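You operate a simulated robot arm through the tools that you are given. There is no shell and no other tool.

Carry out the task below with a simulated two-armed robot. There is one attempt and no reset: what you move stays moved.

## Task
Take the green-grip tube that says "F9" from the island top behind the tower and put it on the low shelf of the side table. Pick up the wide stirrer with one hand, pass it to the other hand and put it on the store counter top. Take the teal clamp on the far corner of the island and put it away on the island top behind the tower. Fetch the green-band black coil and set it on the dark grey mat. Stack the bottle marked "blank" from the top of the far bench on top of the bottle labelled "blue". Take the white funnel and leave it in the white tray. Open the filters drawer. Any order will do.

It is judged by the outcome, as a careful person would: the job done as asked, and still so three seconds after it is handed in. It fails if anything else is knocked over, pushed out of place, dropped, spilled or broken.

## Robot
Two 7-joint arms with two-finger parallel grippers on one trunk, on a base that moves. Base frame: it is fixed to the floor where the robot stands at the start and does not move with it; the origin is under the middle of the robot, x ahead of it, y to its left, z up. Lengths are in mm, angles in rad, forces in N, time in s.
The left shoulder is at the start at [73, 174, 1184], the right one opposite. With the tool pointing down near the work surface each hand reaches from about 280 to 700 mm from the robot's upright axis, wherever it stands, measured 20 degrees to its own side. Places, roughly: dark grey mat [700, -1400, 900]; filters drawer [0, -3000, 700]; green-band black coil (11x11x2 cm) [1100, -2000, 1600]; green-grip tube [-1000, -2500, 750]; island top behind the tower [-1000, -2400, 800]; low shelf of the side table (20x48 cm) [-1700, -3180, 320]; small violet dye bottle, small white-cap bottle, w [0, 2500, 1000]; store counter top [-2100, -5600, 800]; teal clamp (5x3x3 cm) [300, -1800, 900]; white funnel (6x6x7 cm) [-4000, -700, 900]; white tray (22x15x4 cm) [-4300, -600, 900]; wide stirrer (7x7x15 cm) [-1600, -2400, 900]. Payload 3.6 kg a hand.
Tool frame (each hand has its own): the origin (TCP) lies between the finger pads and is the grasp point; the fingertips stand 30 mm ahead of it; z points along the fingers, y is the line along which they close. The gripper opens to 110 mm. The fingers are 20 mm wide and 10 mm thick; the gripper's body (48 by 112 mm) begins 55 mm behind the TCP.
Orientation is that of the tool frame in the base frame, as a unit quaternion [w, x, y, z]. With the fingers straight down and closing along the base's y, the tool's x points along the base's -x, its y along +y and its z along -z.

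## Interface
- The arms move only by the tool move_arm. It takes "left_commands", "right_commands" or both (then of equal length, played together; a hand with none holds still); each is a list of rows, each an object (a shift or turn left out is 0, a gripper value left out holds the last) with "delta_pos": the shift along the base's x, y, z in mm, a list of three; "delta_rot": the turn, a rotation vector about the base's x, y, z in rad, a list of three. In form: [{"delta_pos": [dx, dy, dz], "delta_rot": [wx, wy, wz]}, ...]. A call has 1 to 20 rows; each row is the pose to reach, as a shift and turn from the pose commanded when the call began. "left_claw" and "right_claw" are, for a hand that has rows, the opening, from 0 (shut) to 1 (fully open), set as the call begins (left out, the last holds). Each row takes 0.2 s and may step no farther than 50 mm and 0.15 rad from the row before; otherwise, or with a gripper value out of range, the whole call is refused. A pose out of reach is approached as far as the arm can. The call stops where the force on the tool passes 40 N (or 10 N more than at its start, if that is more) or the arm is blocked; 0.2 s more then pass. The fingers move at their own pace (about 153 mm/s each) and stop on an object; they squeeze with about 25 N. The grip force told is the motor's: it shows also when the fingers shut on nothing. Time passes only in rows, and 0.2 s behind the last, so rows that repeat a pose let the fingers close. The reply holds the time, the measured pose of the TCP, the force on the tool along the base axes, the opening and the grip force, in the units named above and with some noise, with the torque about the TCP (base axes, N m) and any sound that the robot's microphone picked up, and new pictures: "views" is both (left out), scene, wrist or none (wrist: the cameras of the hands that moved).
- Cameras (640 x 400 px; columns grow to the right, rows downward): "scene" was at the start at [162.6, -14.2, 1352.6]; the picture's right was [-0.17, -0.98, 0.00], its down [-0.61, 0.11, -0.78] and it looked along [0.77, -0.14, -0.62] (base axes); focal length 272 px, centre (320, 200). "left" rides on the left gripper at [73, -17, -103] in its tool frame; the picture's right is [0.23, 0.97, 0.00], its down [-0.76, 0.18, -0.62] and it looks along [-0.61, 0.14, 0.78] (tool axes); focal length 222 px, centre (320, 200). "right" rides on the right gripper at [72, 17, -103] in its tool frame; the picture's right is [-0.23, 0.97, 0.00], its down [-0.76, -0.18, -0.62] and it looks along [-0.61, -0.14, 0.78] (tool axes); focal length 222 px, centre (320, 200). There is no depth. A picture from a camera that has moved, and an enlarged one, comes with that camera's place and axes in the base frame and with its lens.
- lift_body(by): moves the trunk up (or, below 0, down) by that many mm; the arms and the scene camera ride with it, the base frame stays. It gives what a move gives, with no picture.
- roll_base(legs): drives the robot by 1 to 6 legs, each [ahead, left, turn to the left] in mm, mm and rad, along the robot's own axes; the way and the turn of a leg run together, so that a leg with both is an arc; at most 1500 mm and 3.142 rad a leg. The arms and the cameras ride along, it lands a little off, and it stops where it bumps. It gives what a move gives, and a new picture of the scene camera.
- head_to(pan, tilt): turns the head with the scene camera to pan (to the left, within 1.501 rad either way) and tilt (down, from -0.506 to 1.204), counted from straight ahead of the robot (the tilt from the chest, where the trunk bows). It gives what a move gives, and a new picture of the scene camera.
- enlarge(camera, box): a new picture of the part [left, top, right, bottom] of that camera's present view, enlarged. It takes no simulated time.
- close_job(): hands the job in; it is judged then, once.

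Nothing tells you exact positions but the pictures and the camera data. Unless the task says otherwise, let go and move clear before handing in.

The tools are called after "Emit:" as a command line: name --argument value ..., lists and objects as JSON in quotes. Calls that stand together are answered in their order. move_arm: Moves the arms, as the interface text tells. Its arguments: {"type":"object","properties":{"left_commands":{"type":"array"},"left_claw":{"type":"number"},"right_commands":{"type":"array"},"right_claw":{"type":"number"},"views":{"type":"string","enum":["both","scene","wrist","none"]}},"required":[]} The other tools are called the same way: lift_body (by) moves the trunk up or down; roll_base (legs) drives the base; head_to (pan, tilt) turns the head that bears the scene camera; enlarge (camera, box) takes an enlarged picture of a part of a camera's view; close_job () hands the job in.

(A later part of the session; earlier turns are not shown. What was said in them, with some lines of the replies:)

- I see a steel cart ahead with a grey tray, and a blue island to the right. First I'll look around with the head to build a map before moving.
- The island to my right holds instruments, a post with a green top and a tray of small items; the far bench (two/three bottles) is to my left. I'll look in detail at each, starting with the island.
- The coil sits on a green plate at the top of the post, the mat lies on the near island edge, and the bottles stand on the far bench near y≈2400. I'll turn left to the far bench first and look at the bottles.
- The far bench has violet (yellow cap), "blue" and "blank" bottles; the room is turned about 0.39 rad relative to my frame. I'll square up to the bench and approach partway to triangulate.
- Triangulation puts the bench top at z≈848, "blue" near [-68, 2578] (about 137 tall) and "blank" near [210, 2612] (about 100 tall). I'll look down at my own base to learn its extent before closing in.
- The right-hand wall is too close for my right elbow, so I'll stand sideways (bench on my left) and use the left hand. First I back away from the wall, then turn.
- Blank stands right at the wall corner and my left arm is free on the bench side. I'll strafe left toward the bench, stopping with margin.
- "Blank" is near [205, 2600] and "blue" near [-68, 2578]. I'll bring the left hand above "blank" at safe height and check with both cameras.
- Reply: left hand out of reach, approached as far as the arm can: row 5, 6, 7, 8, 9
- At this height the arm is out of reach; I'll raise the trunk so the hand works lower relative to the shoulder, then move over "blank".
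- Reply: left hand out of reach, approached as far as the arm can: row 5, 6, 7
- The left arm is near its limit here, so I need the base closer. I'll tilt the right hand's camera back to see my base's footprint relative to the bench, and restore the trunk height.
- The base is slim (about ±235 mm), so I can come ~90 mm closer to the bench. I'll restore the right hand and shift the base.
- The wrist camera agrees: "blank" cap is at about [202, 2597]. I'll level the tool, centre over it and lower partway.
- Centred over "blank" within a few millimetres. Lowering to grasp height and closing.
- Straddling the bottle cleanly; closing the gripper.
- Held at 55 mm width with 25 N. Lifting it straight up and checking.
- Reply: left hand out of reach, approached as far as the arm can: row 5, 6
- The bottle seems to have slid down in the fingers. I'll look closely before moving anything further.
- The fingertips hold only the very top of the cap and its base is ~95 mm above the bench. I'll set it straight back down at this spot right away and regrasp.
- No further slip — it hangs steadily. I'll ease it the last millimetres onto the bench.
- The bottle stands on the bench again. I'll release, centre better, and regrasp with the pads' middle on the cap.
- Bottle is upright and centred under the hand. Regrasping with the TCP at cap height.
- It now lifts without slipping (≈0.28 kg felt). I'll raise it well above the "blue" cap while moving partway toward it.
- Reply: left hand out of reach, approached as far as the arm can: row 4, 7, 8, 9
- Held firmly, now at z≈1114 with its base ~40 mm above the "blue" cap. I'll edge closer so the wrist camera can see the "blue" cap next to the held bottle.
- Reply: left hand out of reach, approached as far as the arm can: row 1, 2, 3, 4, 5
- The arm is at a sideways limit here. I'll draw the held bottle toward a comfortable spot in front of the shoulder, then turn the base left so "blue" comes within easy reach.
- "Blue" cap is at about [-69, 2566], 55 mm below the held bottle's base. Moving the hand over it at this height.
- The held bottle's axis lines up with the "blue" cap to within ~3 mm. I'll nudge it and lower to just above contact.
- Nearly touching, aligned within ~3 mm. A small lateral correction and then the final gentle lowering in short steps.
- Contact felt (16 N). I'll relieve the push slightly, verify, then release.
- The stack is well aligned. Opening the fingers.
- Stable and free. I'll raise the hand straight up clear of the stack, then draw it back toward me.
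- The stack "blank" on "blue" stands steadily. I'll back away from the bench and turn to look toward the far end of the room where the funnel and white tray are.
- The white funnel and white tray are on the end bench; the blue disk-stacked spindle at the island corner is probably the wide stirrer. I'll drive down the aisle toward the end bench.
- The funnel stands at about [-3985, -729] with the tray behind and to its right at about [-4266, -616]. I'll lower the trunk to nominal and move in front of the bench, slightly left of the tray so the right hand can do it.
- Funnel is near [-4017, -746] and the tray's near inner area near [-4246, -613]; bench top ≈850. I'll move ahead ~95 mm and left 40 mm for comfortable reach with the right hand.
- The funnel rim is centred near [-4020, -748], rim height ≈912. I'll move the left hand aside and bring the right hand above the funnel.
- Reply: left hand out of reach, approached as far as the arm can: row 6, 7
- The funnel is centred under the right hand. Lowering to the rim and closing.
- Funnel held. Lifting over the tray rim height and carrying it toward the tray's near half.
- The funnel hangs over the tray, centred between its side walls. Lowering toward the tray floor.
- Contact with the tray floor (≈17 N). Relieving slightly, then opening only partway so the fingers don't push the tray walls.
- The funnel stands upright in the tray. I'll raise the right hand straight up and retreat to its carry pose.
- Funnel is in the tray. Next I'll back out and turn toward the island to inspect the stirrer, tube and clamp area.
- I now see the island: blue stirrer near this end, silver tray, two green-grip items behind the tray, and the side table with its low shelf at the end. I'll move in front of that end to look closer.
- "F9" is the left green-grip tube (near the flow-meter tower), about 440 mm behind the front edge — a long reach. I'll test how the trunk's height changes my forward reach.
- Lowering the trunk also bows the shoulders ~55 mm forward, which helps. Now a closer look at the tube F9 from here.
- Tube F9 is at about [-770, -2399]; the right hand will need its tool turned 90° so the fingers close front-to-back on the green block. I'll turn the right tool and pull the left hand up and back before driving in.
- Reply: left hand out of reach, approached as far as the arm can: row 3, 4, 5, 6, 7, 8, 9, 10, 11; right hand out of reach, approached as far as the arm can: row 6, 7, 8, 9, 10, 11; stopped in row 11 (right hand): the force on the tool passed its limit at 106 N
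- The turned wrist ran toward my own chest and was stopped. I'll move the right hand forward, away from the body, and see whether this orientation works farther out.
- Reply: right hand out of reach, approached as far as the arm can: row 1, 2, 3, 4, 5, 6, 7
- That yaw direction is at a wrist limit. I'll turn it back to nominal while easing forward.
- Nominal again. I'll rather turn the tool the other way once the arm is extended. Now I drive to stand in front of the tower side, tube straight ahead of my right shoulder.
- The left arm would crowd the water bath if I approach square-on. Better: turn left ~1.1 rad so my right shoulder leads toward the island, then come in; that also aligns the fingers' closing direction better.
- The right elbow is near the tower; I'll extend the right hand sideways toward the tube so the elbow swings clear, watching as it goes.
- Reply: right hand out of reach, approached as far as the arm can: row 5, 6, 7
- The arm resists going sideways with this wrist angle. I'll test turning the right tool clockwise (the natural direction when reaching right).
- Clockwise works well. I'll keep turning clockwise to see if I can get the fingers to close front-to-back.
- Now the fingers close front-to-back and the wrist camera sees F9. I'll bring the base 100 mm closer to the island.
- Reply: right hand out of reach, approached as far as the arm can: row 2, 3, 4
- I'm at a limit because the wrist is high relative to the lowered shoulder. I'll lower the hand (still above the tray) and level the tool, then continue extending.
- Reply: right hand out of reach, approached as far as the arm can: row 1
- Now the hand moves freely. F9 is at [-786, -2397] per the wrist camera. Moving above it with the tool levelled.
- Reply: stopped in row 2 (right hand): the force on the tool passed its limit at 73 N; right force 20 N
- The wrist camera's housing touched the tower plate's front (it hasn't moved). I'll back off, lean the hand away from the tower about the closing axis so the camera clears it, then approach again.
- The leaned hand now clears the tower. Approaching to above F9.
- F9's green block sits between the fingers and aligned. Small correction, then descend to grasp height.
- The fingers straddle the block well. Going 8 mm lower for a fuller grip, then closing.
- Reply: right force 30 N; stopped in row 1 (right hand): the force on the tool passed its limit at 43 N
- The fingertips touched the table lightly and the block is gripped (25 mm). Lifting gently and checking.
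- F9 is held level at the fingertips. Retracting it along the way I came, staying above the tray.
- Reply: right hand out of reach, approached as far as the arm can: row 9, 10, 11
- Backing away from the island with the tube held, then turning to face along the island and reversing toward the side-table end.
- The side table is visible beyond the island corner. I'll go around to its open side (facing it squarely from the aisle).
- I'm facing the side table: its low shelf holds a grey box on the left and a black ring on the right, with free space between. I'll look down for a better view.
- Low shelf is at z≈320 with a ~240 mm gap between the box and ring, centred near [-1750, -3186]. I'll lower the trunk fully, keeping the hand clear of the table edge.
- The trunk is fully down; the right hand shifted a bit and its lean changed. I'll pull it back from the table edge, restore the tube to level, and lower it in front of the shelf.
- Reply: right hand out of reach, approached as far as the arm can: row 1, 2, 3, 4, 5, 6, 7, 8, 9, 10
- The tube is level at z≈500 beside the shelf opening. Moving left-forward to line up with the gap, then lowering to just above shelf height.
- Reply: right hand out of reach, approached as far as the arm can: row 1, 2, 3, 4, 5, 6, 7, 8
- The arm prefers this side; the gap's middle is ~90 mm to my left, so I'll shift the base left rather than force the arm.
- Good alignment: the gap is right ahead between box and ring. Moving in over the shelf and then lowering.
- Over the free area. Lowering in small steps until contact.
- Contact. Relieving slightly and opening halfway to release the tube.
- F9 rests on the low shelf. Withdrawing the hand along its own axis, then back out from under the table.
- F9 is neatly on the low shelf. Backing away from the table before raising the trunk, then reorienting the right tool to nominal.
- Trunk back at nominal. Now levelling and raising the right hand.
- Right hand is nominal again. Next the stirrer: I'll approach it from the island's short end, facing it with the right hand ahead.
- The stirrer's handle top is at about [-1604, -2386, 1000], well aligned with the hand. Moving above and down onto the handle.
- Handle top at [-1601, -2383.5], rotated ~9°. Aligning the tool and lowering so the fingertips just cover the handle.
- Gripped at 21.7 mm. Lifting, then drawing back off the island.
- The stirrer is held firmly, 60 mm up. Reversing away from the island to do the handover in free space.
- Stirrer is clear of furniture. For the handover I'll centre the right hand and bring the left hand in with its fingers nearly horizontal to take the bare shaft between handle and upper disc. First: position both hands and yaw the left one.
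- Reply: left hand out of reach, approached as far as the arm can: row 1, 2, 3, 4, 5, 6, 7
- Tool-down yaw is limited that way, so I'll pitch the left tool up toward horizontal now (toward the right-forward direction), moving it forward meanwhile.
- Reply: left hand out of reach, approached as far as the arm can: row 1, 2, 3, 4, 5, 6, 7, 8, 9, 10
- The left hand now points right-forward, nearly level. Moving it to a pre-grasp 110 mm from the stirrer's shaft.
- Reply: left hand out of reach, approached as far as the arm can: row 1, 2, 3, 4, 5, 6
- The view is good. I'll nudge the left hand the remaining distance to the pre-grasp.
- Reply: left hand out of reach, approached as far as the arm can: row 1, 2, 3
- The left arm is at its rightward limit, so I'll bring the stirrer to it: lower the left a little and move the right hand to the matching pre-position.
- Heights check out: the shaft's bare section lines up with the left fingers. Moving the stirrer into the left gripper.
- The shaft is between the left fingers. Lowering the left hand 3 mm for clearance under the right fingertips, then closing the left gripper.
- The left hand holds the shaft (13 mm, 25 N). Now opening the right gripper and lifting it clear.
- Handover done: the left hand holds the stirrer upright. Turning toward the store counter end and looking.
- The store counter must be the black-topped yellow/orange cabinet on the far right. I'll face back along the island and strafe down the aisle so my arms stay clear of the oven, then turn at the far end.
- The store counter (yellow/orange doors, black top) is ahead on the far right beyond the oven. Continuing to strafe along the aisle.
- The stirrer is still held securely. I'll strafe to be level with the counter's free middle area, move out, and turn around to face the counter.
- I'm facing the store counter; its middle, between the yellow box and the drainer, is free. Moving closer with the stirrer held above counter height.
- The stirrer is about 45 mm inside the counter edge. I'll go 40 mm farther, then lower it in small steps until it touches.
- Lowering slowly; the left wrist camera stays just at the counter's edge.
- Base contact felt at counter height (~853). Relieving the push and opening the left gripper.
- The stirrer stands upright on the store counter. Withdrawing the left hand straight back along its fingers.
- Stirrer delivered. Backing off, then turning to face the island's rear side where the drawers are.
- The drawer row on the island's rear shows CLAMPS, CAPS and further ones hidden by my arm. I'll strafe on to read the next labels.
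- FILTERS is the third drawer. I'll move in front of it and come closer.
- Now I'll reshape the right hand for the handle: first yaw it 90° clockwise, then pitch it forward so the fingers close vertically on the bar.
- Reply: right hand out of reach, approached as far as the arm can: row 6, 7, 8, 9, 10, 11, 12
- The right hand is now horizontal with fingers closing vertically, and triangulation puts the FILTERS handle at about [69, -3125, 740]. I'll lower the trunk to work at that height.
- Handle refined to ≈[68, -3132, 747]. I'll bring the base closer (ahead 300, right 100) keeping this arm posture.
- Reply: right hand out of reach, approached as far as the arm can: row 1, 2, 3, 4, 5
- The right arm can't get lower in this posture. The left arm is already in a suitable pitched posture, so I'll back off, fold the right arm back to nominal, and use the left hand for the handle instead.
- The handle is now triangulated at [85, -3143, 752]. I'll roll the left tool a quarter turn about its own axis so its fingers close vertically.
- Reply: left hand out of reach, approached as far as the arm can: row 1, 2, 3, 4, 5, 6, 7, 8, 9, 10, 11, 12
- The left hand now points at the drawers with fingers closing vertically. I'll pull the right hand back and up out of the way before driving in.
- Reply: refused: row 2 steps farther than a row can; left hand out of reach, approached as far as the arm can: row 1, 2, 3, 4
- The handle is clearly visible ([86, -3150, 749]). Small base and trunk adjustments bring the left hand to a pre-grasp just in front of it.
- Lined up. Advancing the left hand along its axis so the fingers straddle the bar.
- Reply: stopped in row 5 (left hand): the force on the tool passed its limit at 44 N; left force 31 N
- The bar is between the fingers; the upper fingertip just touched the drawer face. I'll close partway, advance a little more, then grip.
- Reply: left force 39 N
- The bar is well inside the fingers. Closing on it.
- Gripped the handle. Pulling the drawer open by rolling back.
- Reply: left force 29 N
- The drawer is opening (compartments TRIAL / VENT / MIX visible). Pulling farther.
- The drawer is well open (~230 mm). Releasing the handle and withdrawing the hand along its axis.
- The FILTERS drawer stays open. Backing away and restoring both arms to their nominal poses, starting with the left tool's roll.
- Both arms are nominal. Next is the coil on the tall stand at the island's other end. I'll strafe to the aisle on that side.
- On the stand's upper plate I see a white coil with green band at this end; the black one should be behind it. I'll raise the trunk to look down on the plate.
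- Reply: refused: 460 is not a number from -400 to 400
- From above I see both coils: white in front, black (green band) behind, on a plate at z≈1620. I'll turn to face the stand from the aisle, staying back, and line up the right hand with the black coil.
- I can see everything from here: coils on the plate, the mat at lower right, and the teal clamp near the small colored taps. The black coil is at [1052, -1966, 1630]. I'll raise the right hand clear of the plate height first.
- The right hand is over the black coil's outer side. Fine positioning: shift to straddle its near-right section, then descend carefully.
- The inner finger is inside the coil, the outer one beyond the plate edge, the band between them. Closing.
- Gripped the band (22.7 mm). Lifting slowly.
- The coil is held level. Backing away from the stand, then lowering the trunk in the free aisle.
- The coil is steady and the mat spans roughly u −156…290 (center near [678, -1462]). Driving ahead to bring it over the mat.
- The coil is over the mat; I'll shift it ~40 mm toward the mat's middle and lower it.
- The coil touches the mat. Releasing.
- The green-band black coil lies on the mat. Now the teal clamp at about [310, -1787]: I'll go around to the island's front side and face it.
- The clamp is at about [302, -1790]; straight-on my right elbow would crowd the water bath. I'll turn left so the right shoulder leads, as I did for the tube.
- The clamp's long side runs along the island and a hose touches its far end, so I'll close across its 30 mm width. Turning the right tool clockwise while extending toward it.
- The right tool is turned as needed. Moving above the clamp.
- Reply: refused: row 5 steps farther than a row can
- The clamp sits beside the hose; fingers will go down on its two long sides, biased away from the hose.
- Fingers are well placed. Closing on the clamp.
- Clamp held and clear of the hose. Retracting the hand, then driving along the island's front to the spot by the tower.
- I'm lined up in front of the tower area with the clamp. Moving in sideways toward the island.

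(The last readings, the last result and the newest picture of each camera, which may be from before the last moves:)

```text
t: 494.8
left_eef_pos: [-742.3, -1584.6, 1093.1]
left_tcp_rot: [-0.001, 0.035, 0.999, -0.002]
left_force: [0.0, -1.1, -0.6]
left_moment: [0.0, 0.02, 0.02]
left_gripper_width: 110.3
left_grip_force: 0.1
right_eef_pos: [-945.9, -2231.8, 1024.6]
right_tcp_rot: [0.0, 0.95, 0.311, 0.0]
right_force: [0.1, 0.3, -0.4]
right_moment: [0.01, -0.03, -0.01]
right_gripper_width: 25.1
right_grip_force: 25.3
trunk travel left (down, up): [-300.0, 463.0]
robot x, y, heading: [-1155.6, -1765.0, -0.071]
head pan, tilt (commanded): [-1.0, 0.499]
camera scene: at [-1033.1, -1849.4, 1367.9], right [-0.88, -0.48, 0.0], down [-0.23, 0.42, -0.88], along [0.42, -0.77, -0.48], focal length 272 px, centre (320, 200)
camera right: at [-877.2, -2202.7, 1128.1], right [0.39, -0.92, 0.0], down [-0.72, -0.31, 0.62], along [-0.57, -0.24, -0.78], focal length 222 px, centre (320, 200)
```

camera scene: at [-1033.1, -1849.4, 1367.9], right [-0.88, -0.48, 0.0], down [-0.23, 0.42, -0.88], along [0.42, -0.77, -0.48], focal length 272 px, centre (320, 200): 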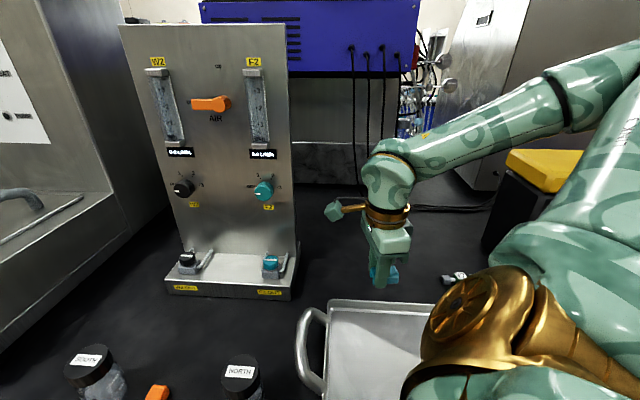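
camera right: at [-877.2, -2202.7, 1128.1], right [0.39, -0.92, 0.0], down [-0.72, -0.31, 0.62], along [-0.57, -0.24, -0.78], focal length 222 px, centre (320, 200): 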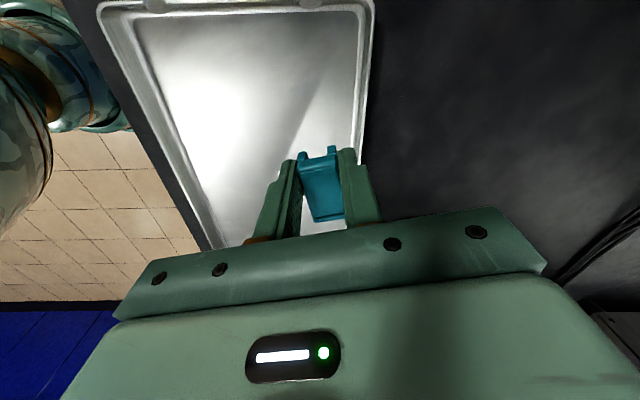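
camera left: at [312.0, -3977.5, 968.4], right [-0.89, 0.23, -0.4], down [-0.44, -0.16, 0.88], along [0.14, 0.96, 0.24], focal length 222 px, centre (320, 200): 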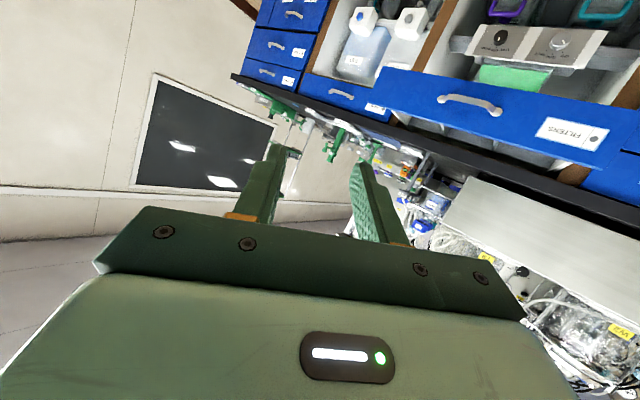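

Emit:
move_arm --right_commands '[{"delta_pos": [14, -30, -12]}, {"delta_pos": [28, -60, -24]}, {"delta_pos": [42, -90, -36]}, {"delta_pos": [56, -120, -50]}, {"delta_pos": [70, -150, -65]}, {"delta_pos": [85, -181, -80]}, {"delta_pos": [85, -181, -80]}]' --right_claw 0 --views "both"

Emit:
enlarge --camera "scene" --box '[280, 140, 480, 300]'

```text
t: 496.4
left_eef_pos: [-744.6, -1584.8, 1092.0]
left_tcp_rot: [-0.001, 0.035, 0.999, -0.002]
left_force: [-0.7, 1.1, 0.9]
left_moment: [0.0, -0.04, -0.03]
left_gripper_width: 110.0
left_grip_force: 0.0
right_eef_pos: [-861.2, -2410.1, 939.7]
right_tcp_rot: [0.0, 0.951, 0.31, 0.0]
right_force: [-1.5, 0.3, -0.2]
right_moment: [0.01, 0.02, 0.02]
right_gripper_width: 24.9
right_grip_force: 24.7
trunk travel left (down, up): [-300.0, 463.0]
robot x, y, heading: [-1154.0, -1764.9, -0.071]
head pan, tilt (commanded): [-1.0, 0.499]
camera scene: at [-1033.8, -1848.9, 1368.1], right [-0.88, -0.48, 0.0], down [-0.23, 0.42, -0.88], along [0.42, -0.77, -0.48], focal length 272 px, centre (320, 200)
camera right: at [-792.3, -2382.8, 1045.3], right [0.39, -0.92, 0.0], down [-0.72, -0.31, 0.62], along [-0.57, -0.24, -0.78], focal length 222 px, centre (320, 200)
```

scene: 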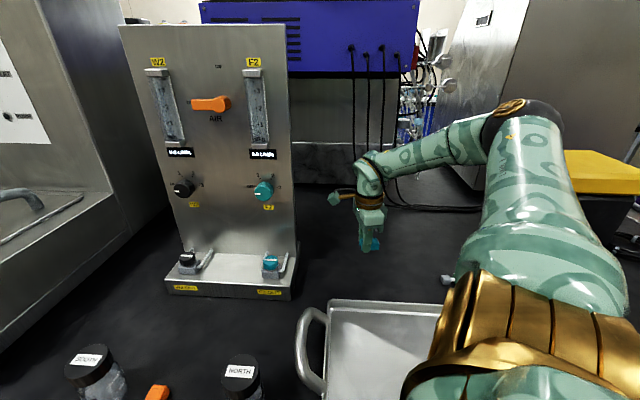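
right: 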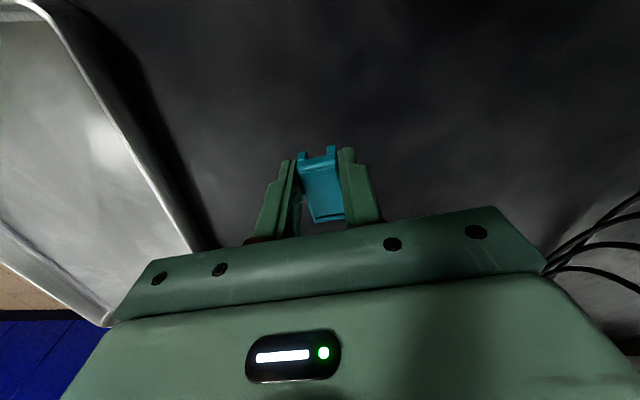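

```text
2.50 times, centred on (380, 220) of scene
camera zoom: at [-1033.8, -1848.9, 1368.1], right [-0.88, -0.48, 0.0], down [-0.23, 0.42, -0.88], along [0.42, -0.77, -0.48], focal length 681 px, centre (170, 150)
```

zoom: 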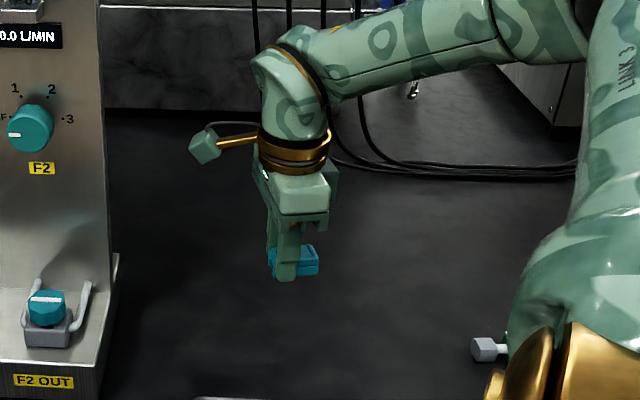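

Clear free spot behind the tower, where F9 had been nearby. Lowering the clamp.

Emit:
move_arm --right_commands '[{"delta_pos": [0, 0, -15]}, {"delta_pos": [0, 0, -30]}, {"delta_pos": [0, 0, -42]}, {"delta_pos": [0, 0, -50]}, {"delta_pos": [0, 0, -50]}]' --right_claw 0 --views "none"

Emit:
move_arm --right_commands '[{"delta_pos": [0, 0, -2]}, {"delta_pos": [0, 0, -5]}, {"delta_pos": [0, 0, -5]}]' --right_claw 0 --views "none"

```text
t: 497.6
left_eef_pos: [-743.4, -1585.1, 1092.2]
left_tcp_rot: [-0.001, 0.035, 0.999, 0.001]
left_force: [0.4, 0.2, 0.4]
left_moment: [-0.01, 0.04, -0.03]
left_gripper_width: 110.2
left_grip_force: 0.0
right_eef_pos: [-860.1, -2411.9, 889.8]
right_tcp_rot: [0.0, 0.951, 0.31, -0.001]
right_force: [0.0, -0.1, 0.0]
right_moment: [0.03, 0.02, 0.01]
right_gripper_width: 24.9
right_grip_force: 25.1
trunk travel left (down, up): [-300.0, 463.0]
robot x, y, heading: [-1150.4, -1767.8, -0.072]
head pan, tilt (commanded): [-1.0, 0.499]
```

```text
t: 498.4
left_eef_pos: [-744.9, -1586.1, 1093.4]
left_tcp_rot: [-0.001, 0.035, 0.999, -0.001]
left_force: [1.0, 0.3, -0.3]
left_moment: [0.01, -0.02, -0.02]
left_gripper_width: 110.0
left_grip_force: 0.0
right_eef_pos: [-860.3, -2413.2, 886.6]
right_tcp_rot: [0.0, 0.951, 0.311, 0.0]
right_force: [0.2, -0.3, 0.2]
right_moment: [-0.03, 0.02, -0.01]
right_gripper_width: 24.8
right_grip_force: 25.3
trunk travel left (down, up): [-300.0, 463.0]
robot x, y, heading: [-1152.3, -1762.5, -0.073]
head pan, tilt (commanded): [-1.0, 0.499]
```

Emit:
move_arm --right_commands '[{"delta_pos": [0, 0, -2]}, {"delta_pos": [0, 0, -4]}, {"delta_pos": [0, 0, -4]}]' --right_claw 0 --views "none"

```text
t: 499.2
left_eef_pos: [-744.3, -1583.7, 1091.9]
left_tcp_rot: [-0.001, 0.035, 0.999, -0.001]
left_force: [0.6, -0.2, 0.2]
left_moment: [0.02, 0.02, -0.02]
left_gripper_width: 110.0
left_grip_force: 0.1
right_eef_pos: [-859.9, -2411.5, 882.4]
right_tcp_rot: [-0.001, 0.951, 0.31, 0.001]
right_force: [0.7, -0.4, 0.1]
right_moment: [-0.02, -0.04, 0.0]
right_gripper_width: 24.9
right_grip_force: 25.0
trunk travel left (down, up): [-300.0, 463.0]
robot x, y, heading: [-1154.7, -1764.2, -0.073]
head pan, tilt (commanded): [-1.0, 0.499]
```

Emit:
move_arm --right_commands '[{"delta_pos": [0, 0, -1.5]}, {"delta_pos": [0, 0, -3]}, {"delta_pos": [0, 0, -3]}]' --right_claw 0 --views "wrist"

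Emit:
enlarge --camera "scene" --box '[320, 180, 440, 280]'

```text
t: 500.0
left_eef_pos: [-744.6, -1584.1, 1092.8]
left_tcp_rot: [-0.001, 0.035, 0.999, -0.001]
left_force: [-0.4, 0.2, 0.0]
left_moment: [-0.02, -0.01, 0.03]
left_gripper_width: 110.1
left_grip_force: 0.0
right_eef_pos: [-859.8, -2409.8, 881.8]
right_tcp_rot: [0.003, 0.951, 0.311, 0.001]
right_force: [0.5, -2.6, 15.1]
right_moment: [-0.21, 0.22, 0.02]
right_gripper_width: 24.7
right_grip_force: 25.2
trunk travel left (down, up): [-300.0, 463.0]
robot x, y, heading: [-1152.7, -1765.8, -0.073]
head pan, tilt (commanded): [-1.0, 0.499]
camera right: at [-791.5, -2382.5, 986.0], right [0.39, -0.92, 0.0], down [-0.72, -0.3, 0.62], along [-0.57, -0.25, -0.78], focal length 222 px, centre (320, 200)
```

right: 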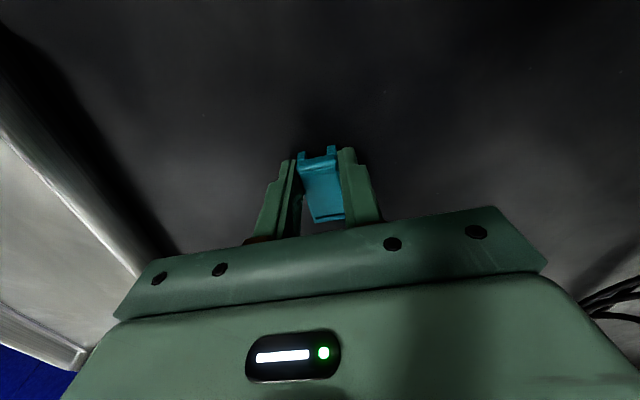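

```text
4.00 times, centred on (380, 230) of scene
camera zoom: at [-1034.0, -1848.4, 1368.3], right [-0.88, -0.48, 0.0], down [-0.23, 0.42, -0.88], along [0.42, -0.77, -0.48], focal length 1090 px, centre (80, 80)
```

zoom: 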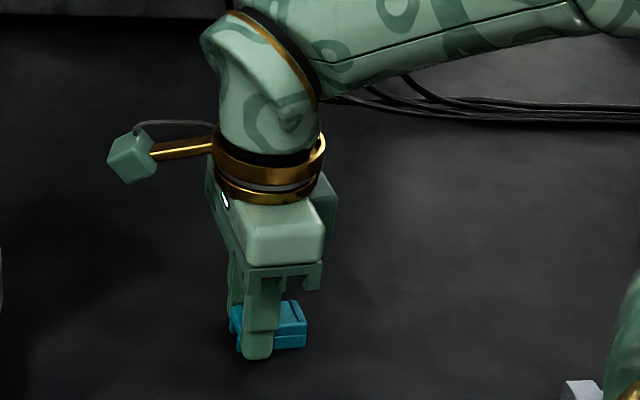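

Contact (15 N). Relieving, opening, and lifting away.

Emit:
move_arm --right_commands '[{"delta_pos": [0, 0, 1.5]}, {"delta_pos": [0, 0, 1.5]}]' --right_claw 0 --views "none"

Emit:
move_arm --right_commands '[{"delta_pos": [0, 0, 0]}, {"delta_pos": [0, 0, 0]}, {"delta_pos": [0, 0, 0]}]' --right_claw 0.6 --views "wrist"

Emit:
move_arm --right_commands '[{"delta_pos": [0, 0, 25]}, {"delta_pos": [0, 0, 60]}, {"delta_pos": [-10, 20, 85]}, {"delta_pos": [-25, 55, 100]}, {"delta_pos": [-40, 90, 115]}, {"delta_pos": [-55, 125, 130]}, {"delta_pos": [-70, 160, 145]}, {"delta_pos": [-70, 160, 145]}]' --right_claw 0.6 --views "both"

Emit:
enlarge --camera "scene" --box '[280, 180, 480, 320]'

```text
t: 500.6
left_eef_pos: [-743.2, -1582.8, 1093.6]
left_tcp_rot: [0.0, 0.035, 0.999, -0.001]
left_force: [0.8, -0.9, 0.7]
left_moment: [0.01, -0.01, 0.0]
left_gripper_width: 109.9
left_grip_force: 0.1
right_eef_pos: [-860.0, -2410.5, 880.0]
right_tcp_rot: [0.001, 0.951, 0.311, 0.0]
right_force: [4.4, -5.2, 13.9]
right_moment: [-0.25, 0.04, 0.06]
right_gripper_width: 25.0
right_grip_force: 24.8
trunk travel left (down, up): [-300.0, 463.0]
robot x, y, heading: [-1154.0, -1761.1, -0.07]
head pan, tilt (commanded): [-1.0, 0.499]
```

```text
t: 501.4
left_eef_pos: [-743.6, -1585.7, 1092.2]
left_tcp_rot: [-0.001, 0.034, 0.999, 0.0]
left_force: [0.1, -0.5, -0.4]
left_moment: [0.02, 0.0, 0.03]
left_gripper_width: 110.0
left_grip_force: 0.1
right_eef_pos: [-861.3, -2411.7, 880.5]
right_tcp_rot: [0.0, 0.951, 0.31, 0.0]
right_force: [-0.5, -0.8, -0.3]
right_moment: [0.0, -0.03, 0.0]
right_gripper_width: 66.0
right_grip_force: 0.0
trunk travel left (down, up): [-300.0, 463.0]
robot x, y, heading: [-1154.9, -1765.8, -0.073]
head pan, tilt (commanded): [-1.0, 0.499]
camera right: at [-792.0, -2382.5, 984.5], right [0.39, -0.92, 0.0], down [-0.72, -0.31, 0.62], along [-0.57, -0.24, -0.78], focal length 222 px, centre (320, 200)
```

right: 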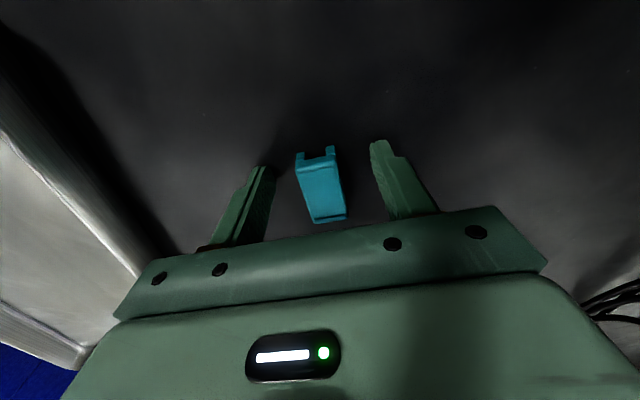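

```text
t: 503.2
left_eef_pos: [-743.3, -1585.0, 1092.3]
left_tcp_rot: [-0.001, 0.035, 0.999, 0.0]
left_force: [-0.5, 0.0, 0.1]
left_moment: [0.0, -0.04, 0.02]
left_gripper_width: 109.9
left_grip_force: 0.0
right_eef_pos: [-933.1, -2251.1, 1027.7]
right_tcp_rot: [0.0, 0.951, 0.31, 0.0]
right_force: [-0.3, -0.4, -0.2]
right_moment: [0.06, 0.01, 0.0]
right_gripper_width: 66.1
right_grip_force: 0.1
trunk travel left (down, up): [-300.0, 463.0]
robot x, y, heading: [-1150.4, -1760.0, -0.07]
head pan, tilt (commanded): [-1.0, 0.499]
camera scene: at [-1032.9, -1850.3, 1367.8], right [-0.88, -0.48, 0.0], down [-0.23, 0.42, -0.88], along [0.42, -0.77, -0.48], focal length 272 px, centre (320, 200)
camera right: at [-864.2, -2221.3, 1132.4], right [0.39, -0.92, 0.0], down [-0.72, -0.31, 0.62], along [-0.57, -0.24, -0.78], focal length 222 px, centre (320, 200)
```

scene: 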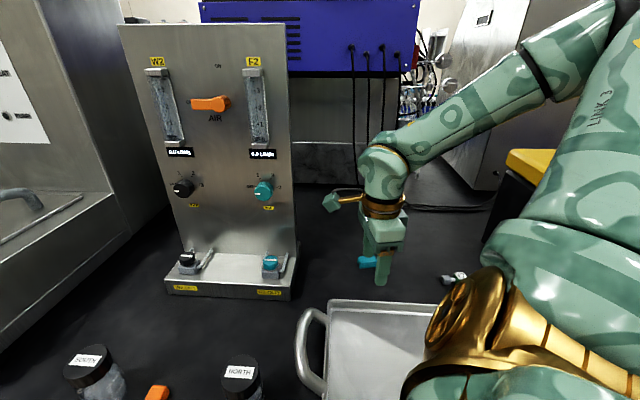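
right: 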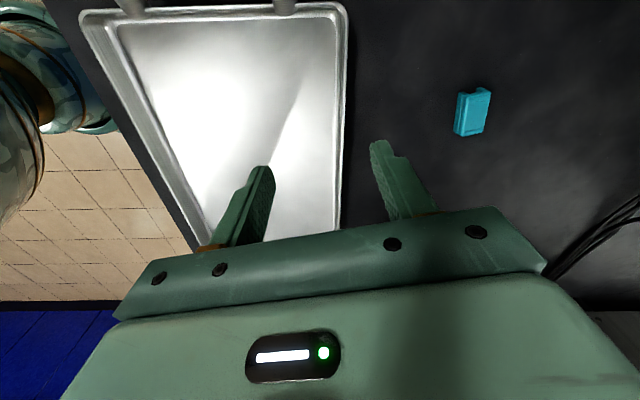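

```text
2.86 times, centred on (380, 250) of scene
camera zoom: at [-1032.9, -1850.3, 1367.8], right [-0.88, -0.48, 0.0], down [-0.23, 0.42, -0.88], along [0.42, -0.77, -0.48], focal length 778 px, centre (149, 57)
```

zoom: 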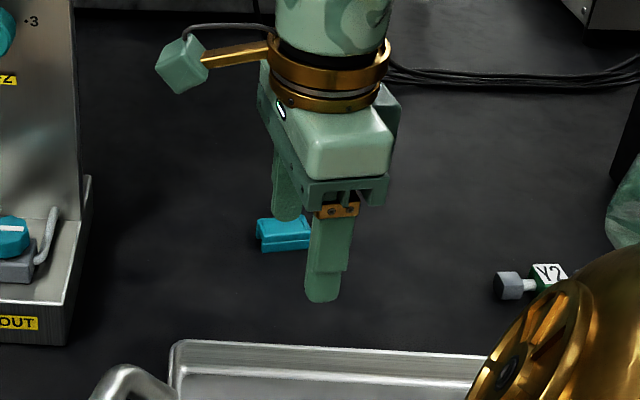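

The teal clamp rests on the island top behind the tower. Moving clear of the island, then I'll double-check the earlier results from a distance.

Emit:
roll_base --legs '[[0, 500, 0]]'

Emit:
head_to --pan 1.2 --tilt 0.15

Emit:
enlarge --camera "scene" --box '[200, 120, 440, 270]'

Emit:
head_to --pan -1.0 --tilt 0.35

Emit:
enlarge --camera "scene" --box '[0, 100, 400, 350]'

```text
t: 506.2
left_eef_pos: [-702.2, -1079.9, 1092.0]
left_tcp_rot: [0.0, 0.039, 0.999, -0.001]
left_force: [0.8, 0.1, -0.4]
left_moment: [-0.03, 0.0, 0.0]
left_gripper_width: 110.0
left_grip_force: 0.0
right_eef_pos: [-897.4, -1742.6, 1029.5]
right_tcp_rot: [0.0, 0.952, 0.307, 0.0]
right_force: [0.4, 0.3, 0.0]
right_moment: [-0.02, 0.01, 0.0]
right_gripper_width: 66.3
right_grip_force: 0.0
trunk travel left (down, up): [-300.0, 463.0]
robot x, y, heading: [-1111.6, -1257.1, -0.077]
head pan, tilt (commanded): [-1.0, 0.499]
camera scene: at [-994.8, -1342.2, 1368.0], right [-0.88, -0.47, 0.0], down [-0.23, 0.42, -0.88], along [0.41, -0.78, -0.48], focal length 272 px, centre (320, 200)
```

scene: 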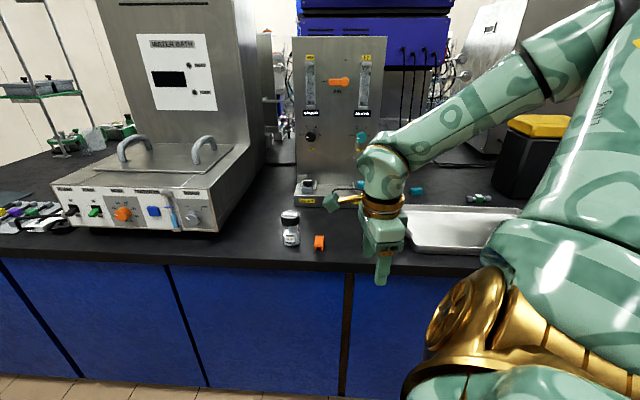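

```text
t: 508.3
left_eef_pos: [-703.2, -1081.3, 1092.6]
left_tcp_rot: [-0.001, 0.04, 0.999, 0.0]
left_force: [-0.4, -0.9, -0.1]
left_moment: [0.0, 0.01, 0.01]
left_gripper_width: 110.1
left_grip_force: 0.0
right_eef_pos: [-897.6, -1744.3, 1028.5]
right_tcp_rot: [0.0, 0.952, 0.306, 0.0]
right_force: [-0.7, 0.0, 0.4]
right_moment: [-0.03, -0.04, 0.01]
right_gripper_width: 66.0
right_grip_force: 0.0
trunk travel left (down, up): [-300.0, 463.0]
robot x, y, heading: [-1115.3, -1254.2, -0.08]
head pan, tilt (commanded): [1.201, 0.15]
camera scene: at [-997.1, -1179.2, 1400.3], right [0.9, -0.44, 0.0], down [-0.07, -0.13, -0.99], along [0.43, 0.89, -0.15], focal length 272 px, centre (320, 200)
```

scene: 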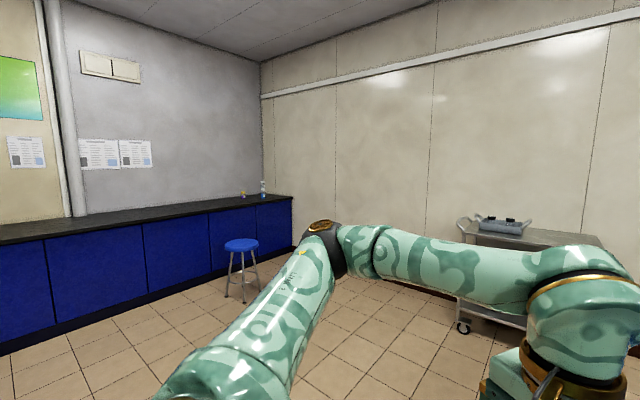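

```text
2.67 times, centred on (320, 195) of scene
camera zoom: at [-997.1, -1179.2, 1400.3], right [0.9, -0.44, 0.0], down [-0.07, -0.13, -0.99], along [0.43, 0.89, -0.15], focal length 726 px, centre (320, 213)
```

zoom: 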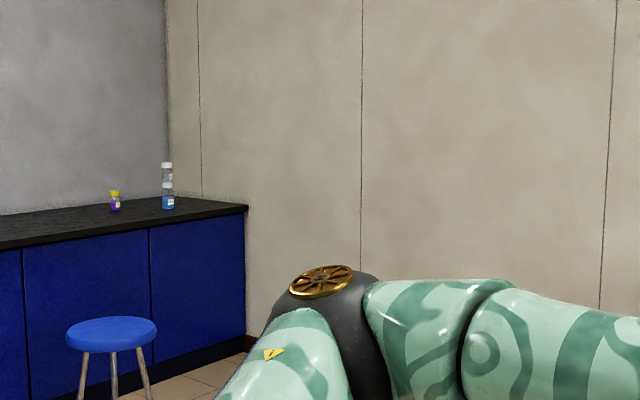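

```text
t: 510.3
left_eef_pos: [-702.8, -1081.2, 1091.9]
left_tcp_rot: [-0.001, 0.039, 0.999, 0.0]
left_force: [-0.4, -0.8, -0.6]
left_moment: [-0.03, -0.02, 0.01]
left_gripper_width: 109.7
left_grip_force: 0.0
right_eef_pos: [-897.3, -1743.6, 1028.2]
right_tcp_rot: [0.0, 0.952, 0.307, 0.001]
right_force: [0.2, 0.7, -0.1]
right_moment: [-0.01, -0.04, 0.0]
right_gripper_width: 66.0
right_grip_force: 0.1
trunk travel left (down, up): [-300.0, 463.0]
robot x, y, heading: [-1112.2, -1257.1, -0.081]
head pan, tilt (commanded): [-1.0, 0.351]
camera scene: at [-993.8, -1344.8, 1381.6], right [-0.88, -0.47, 0.0], down [-0.16, 0.3, -0.94], along [0.44, -0.83, -0.34], focal length 272 px, centre (320, 200)
```

scene: 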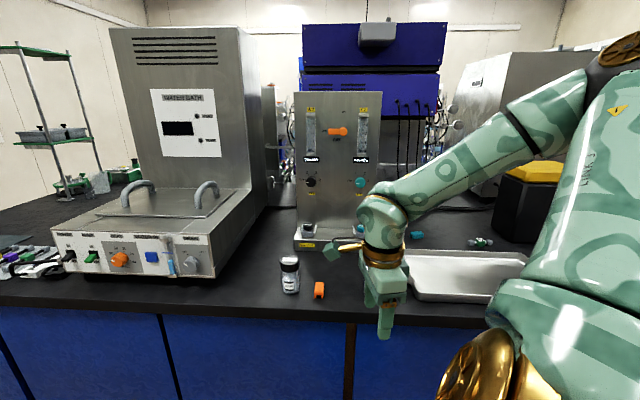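

```text
1.60 times, centred on (200, 225) of scene
camera zoom: at [-993.8, -1344.8, 1381.6], right [-0.88, -0.47, 0.0], down [-0.16, 0.3, -0.94], along [0.44, -0.83, -0.34], focal length 436 px, centre (512, 160)
```

zoom: 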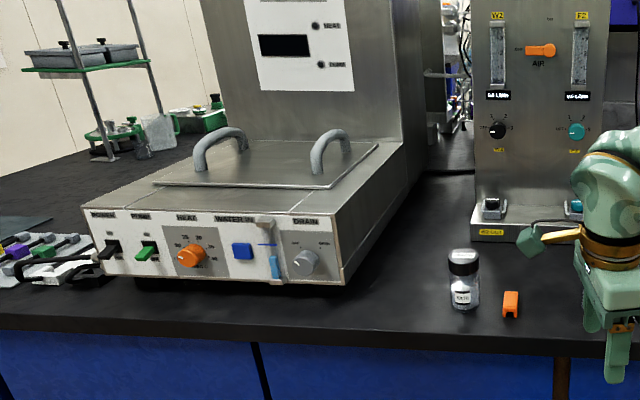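

The bottle stack stands. I'll confirm the items near the tower that my arm is hiding by drawing the right hand back.

Emit:
roll_base --legs '[[-350, 250, 0]]'

Emit:
enlarge --camera "scene" --box '[160, 120, 480, 320]'

```text
t: 513.0
left_eef_pos: [-1034.1, -800.3, 1092.7]
left_tcp_rot: [0.0, 0.036, 0.999, -0.001]
left_force: [0.1, 0.2, 0.3]
left_moment: [-0.02, 0.02, 0.0]
left_gripper_width: 110.1
left_grip_force: 0.0
right_eef_pos: [-1224.2, -1464.3, 1028.7]
right_tcp_rot: [0.001, 0.951, 0.309, 0.0]
right_force: [-0.7, 0.6, 0.2]
right_moment: [-0.03, -0.02, 0.0]
right_gripper_width: 66.0
right_grip_force: 0.0
trunk travel left (down, up): [-300.0, 463.0]
robot x, y, heading: [-1447.1, -979.6, -0.075]
head pan, tilt (commanded): [-1.0, 0.351]
camera scene: at [-1323.4, -1066.3, 1381.7], right [-0.88, -0.48, 0.0], down [-0.16, 0.3, -0.94], along [0.45, -0.83, -0.34], focal length 272 px, centre (320, 200)
```

scene: 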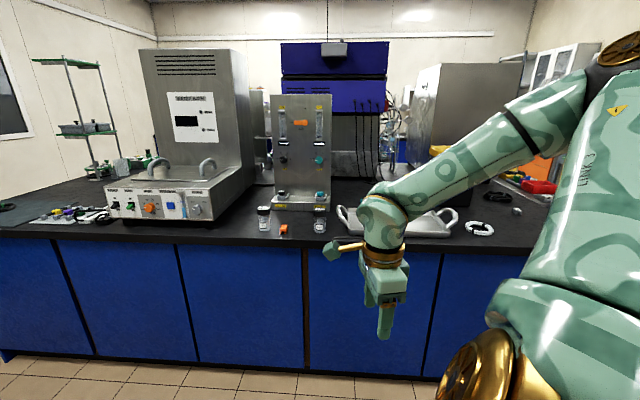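

```text
2.00 times, centred on (320, 220) of scene
camera zoom: at [-1323.4, -1066.3, 1381.7], right [-0.88, -0.48, 0.0], down [-0.16, 0.3, -0.94], along [0.45, -0.83, -0.34], focal length 545 px, centre (320, 160)
```

zoom: 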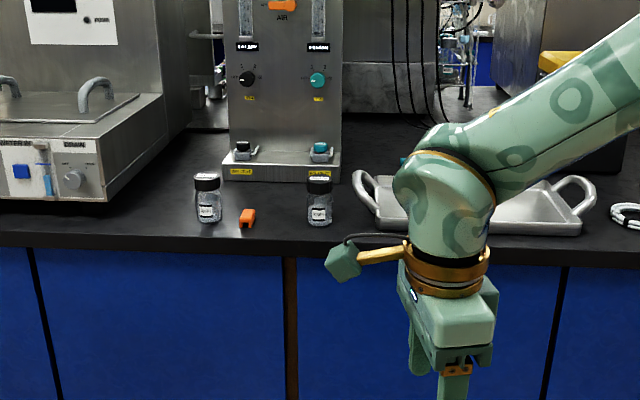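

Every task is done, and what I could recheck from here is in place: "blank" is stacked on "blue", the clamp is behind the tower, and the two small bottles by the tower stand where they were. I saw the other results right after placing them. F9 is on the low shelf, the stirrer stands on the store counter, the coil is on the mat, the funnel is in the tray and the FILTERS drawer is open. My wrist camera touched the tower plate once, and the tower shows no sign of having moved. Both hands are empty and clear, so I am handing in.

Emit:
close_job

```text
The job is handed in.
```

All seven tasks are done, and I've handed the job in. After the last placement I looked again at the bottle stack, the clamp and the bottles by the tower. The rest I saw only right after placing.

| Task | Result |
|---|---|
| Tube "F9" | On the low shelf of the side table, between the grey box and the black ring |
| Wide stirrer | Picked up with the right hand, passed to the left, and standing on the store counter top |
| Teal clamp | On the island top behind the tower |
| Green-band black coil | Lying on the dark grey mat |
| Bottle "blank" | Standing on top of the bottle "blue" |
| White funnel | Upright in the white tray |
| Filters drawer | Pulled open about 230 mm |

Two things happened along the way:
- **"Blank" bottle:** it slipped down in the fingers on the first lift. I set it back on the bench and gripped it again, and it then held.
- **Tower:** while I was reaching for F9, the right wrist camera bumped the front plate of the tower at about 73 N. The tower did not move in the pictures.

The clamp's spot follows the rough location you gave, close to where F9 had been. Both hands are empty and clear of everything.
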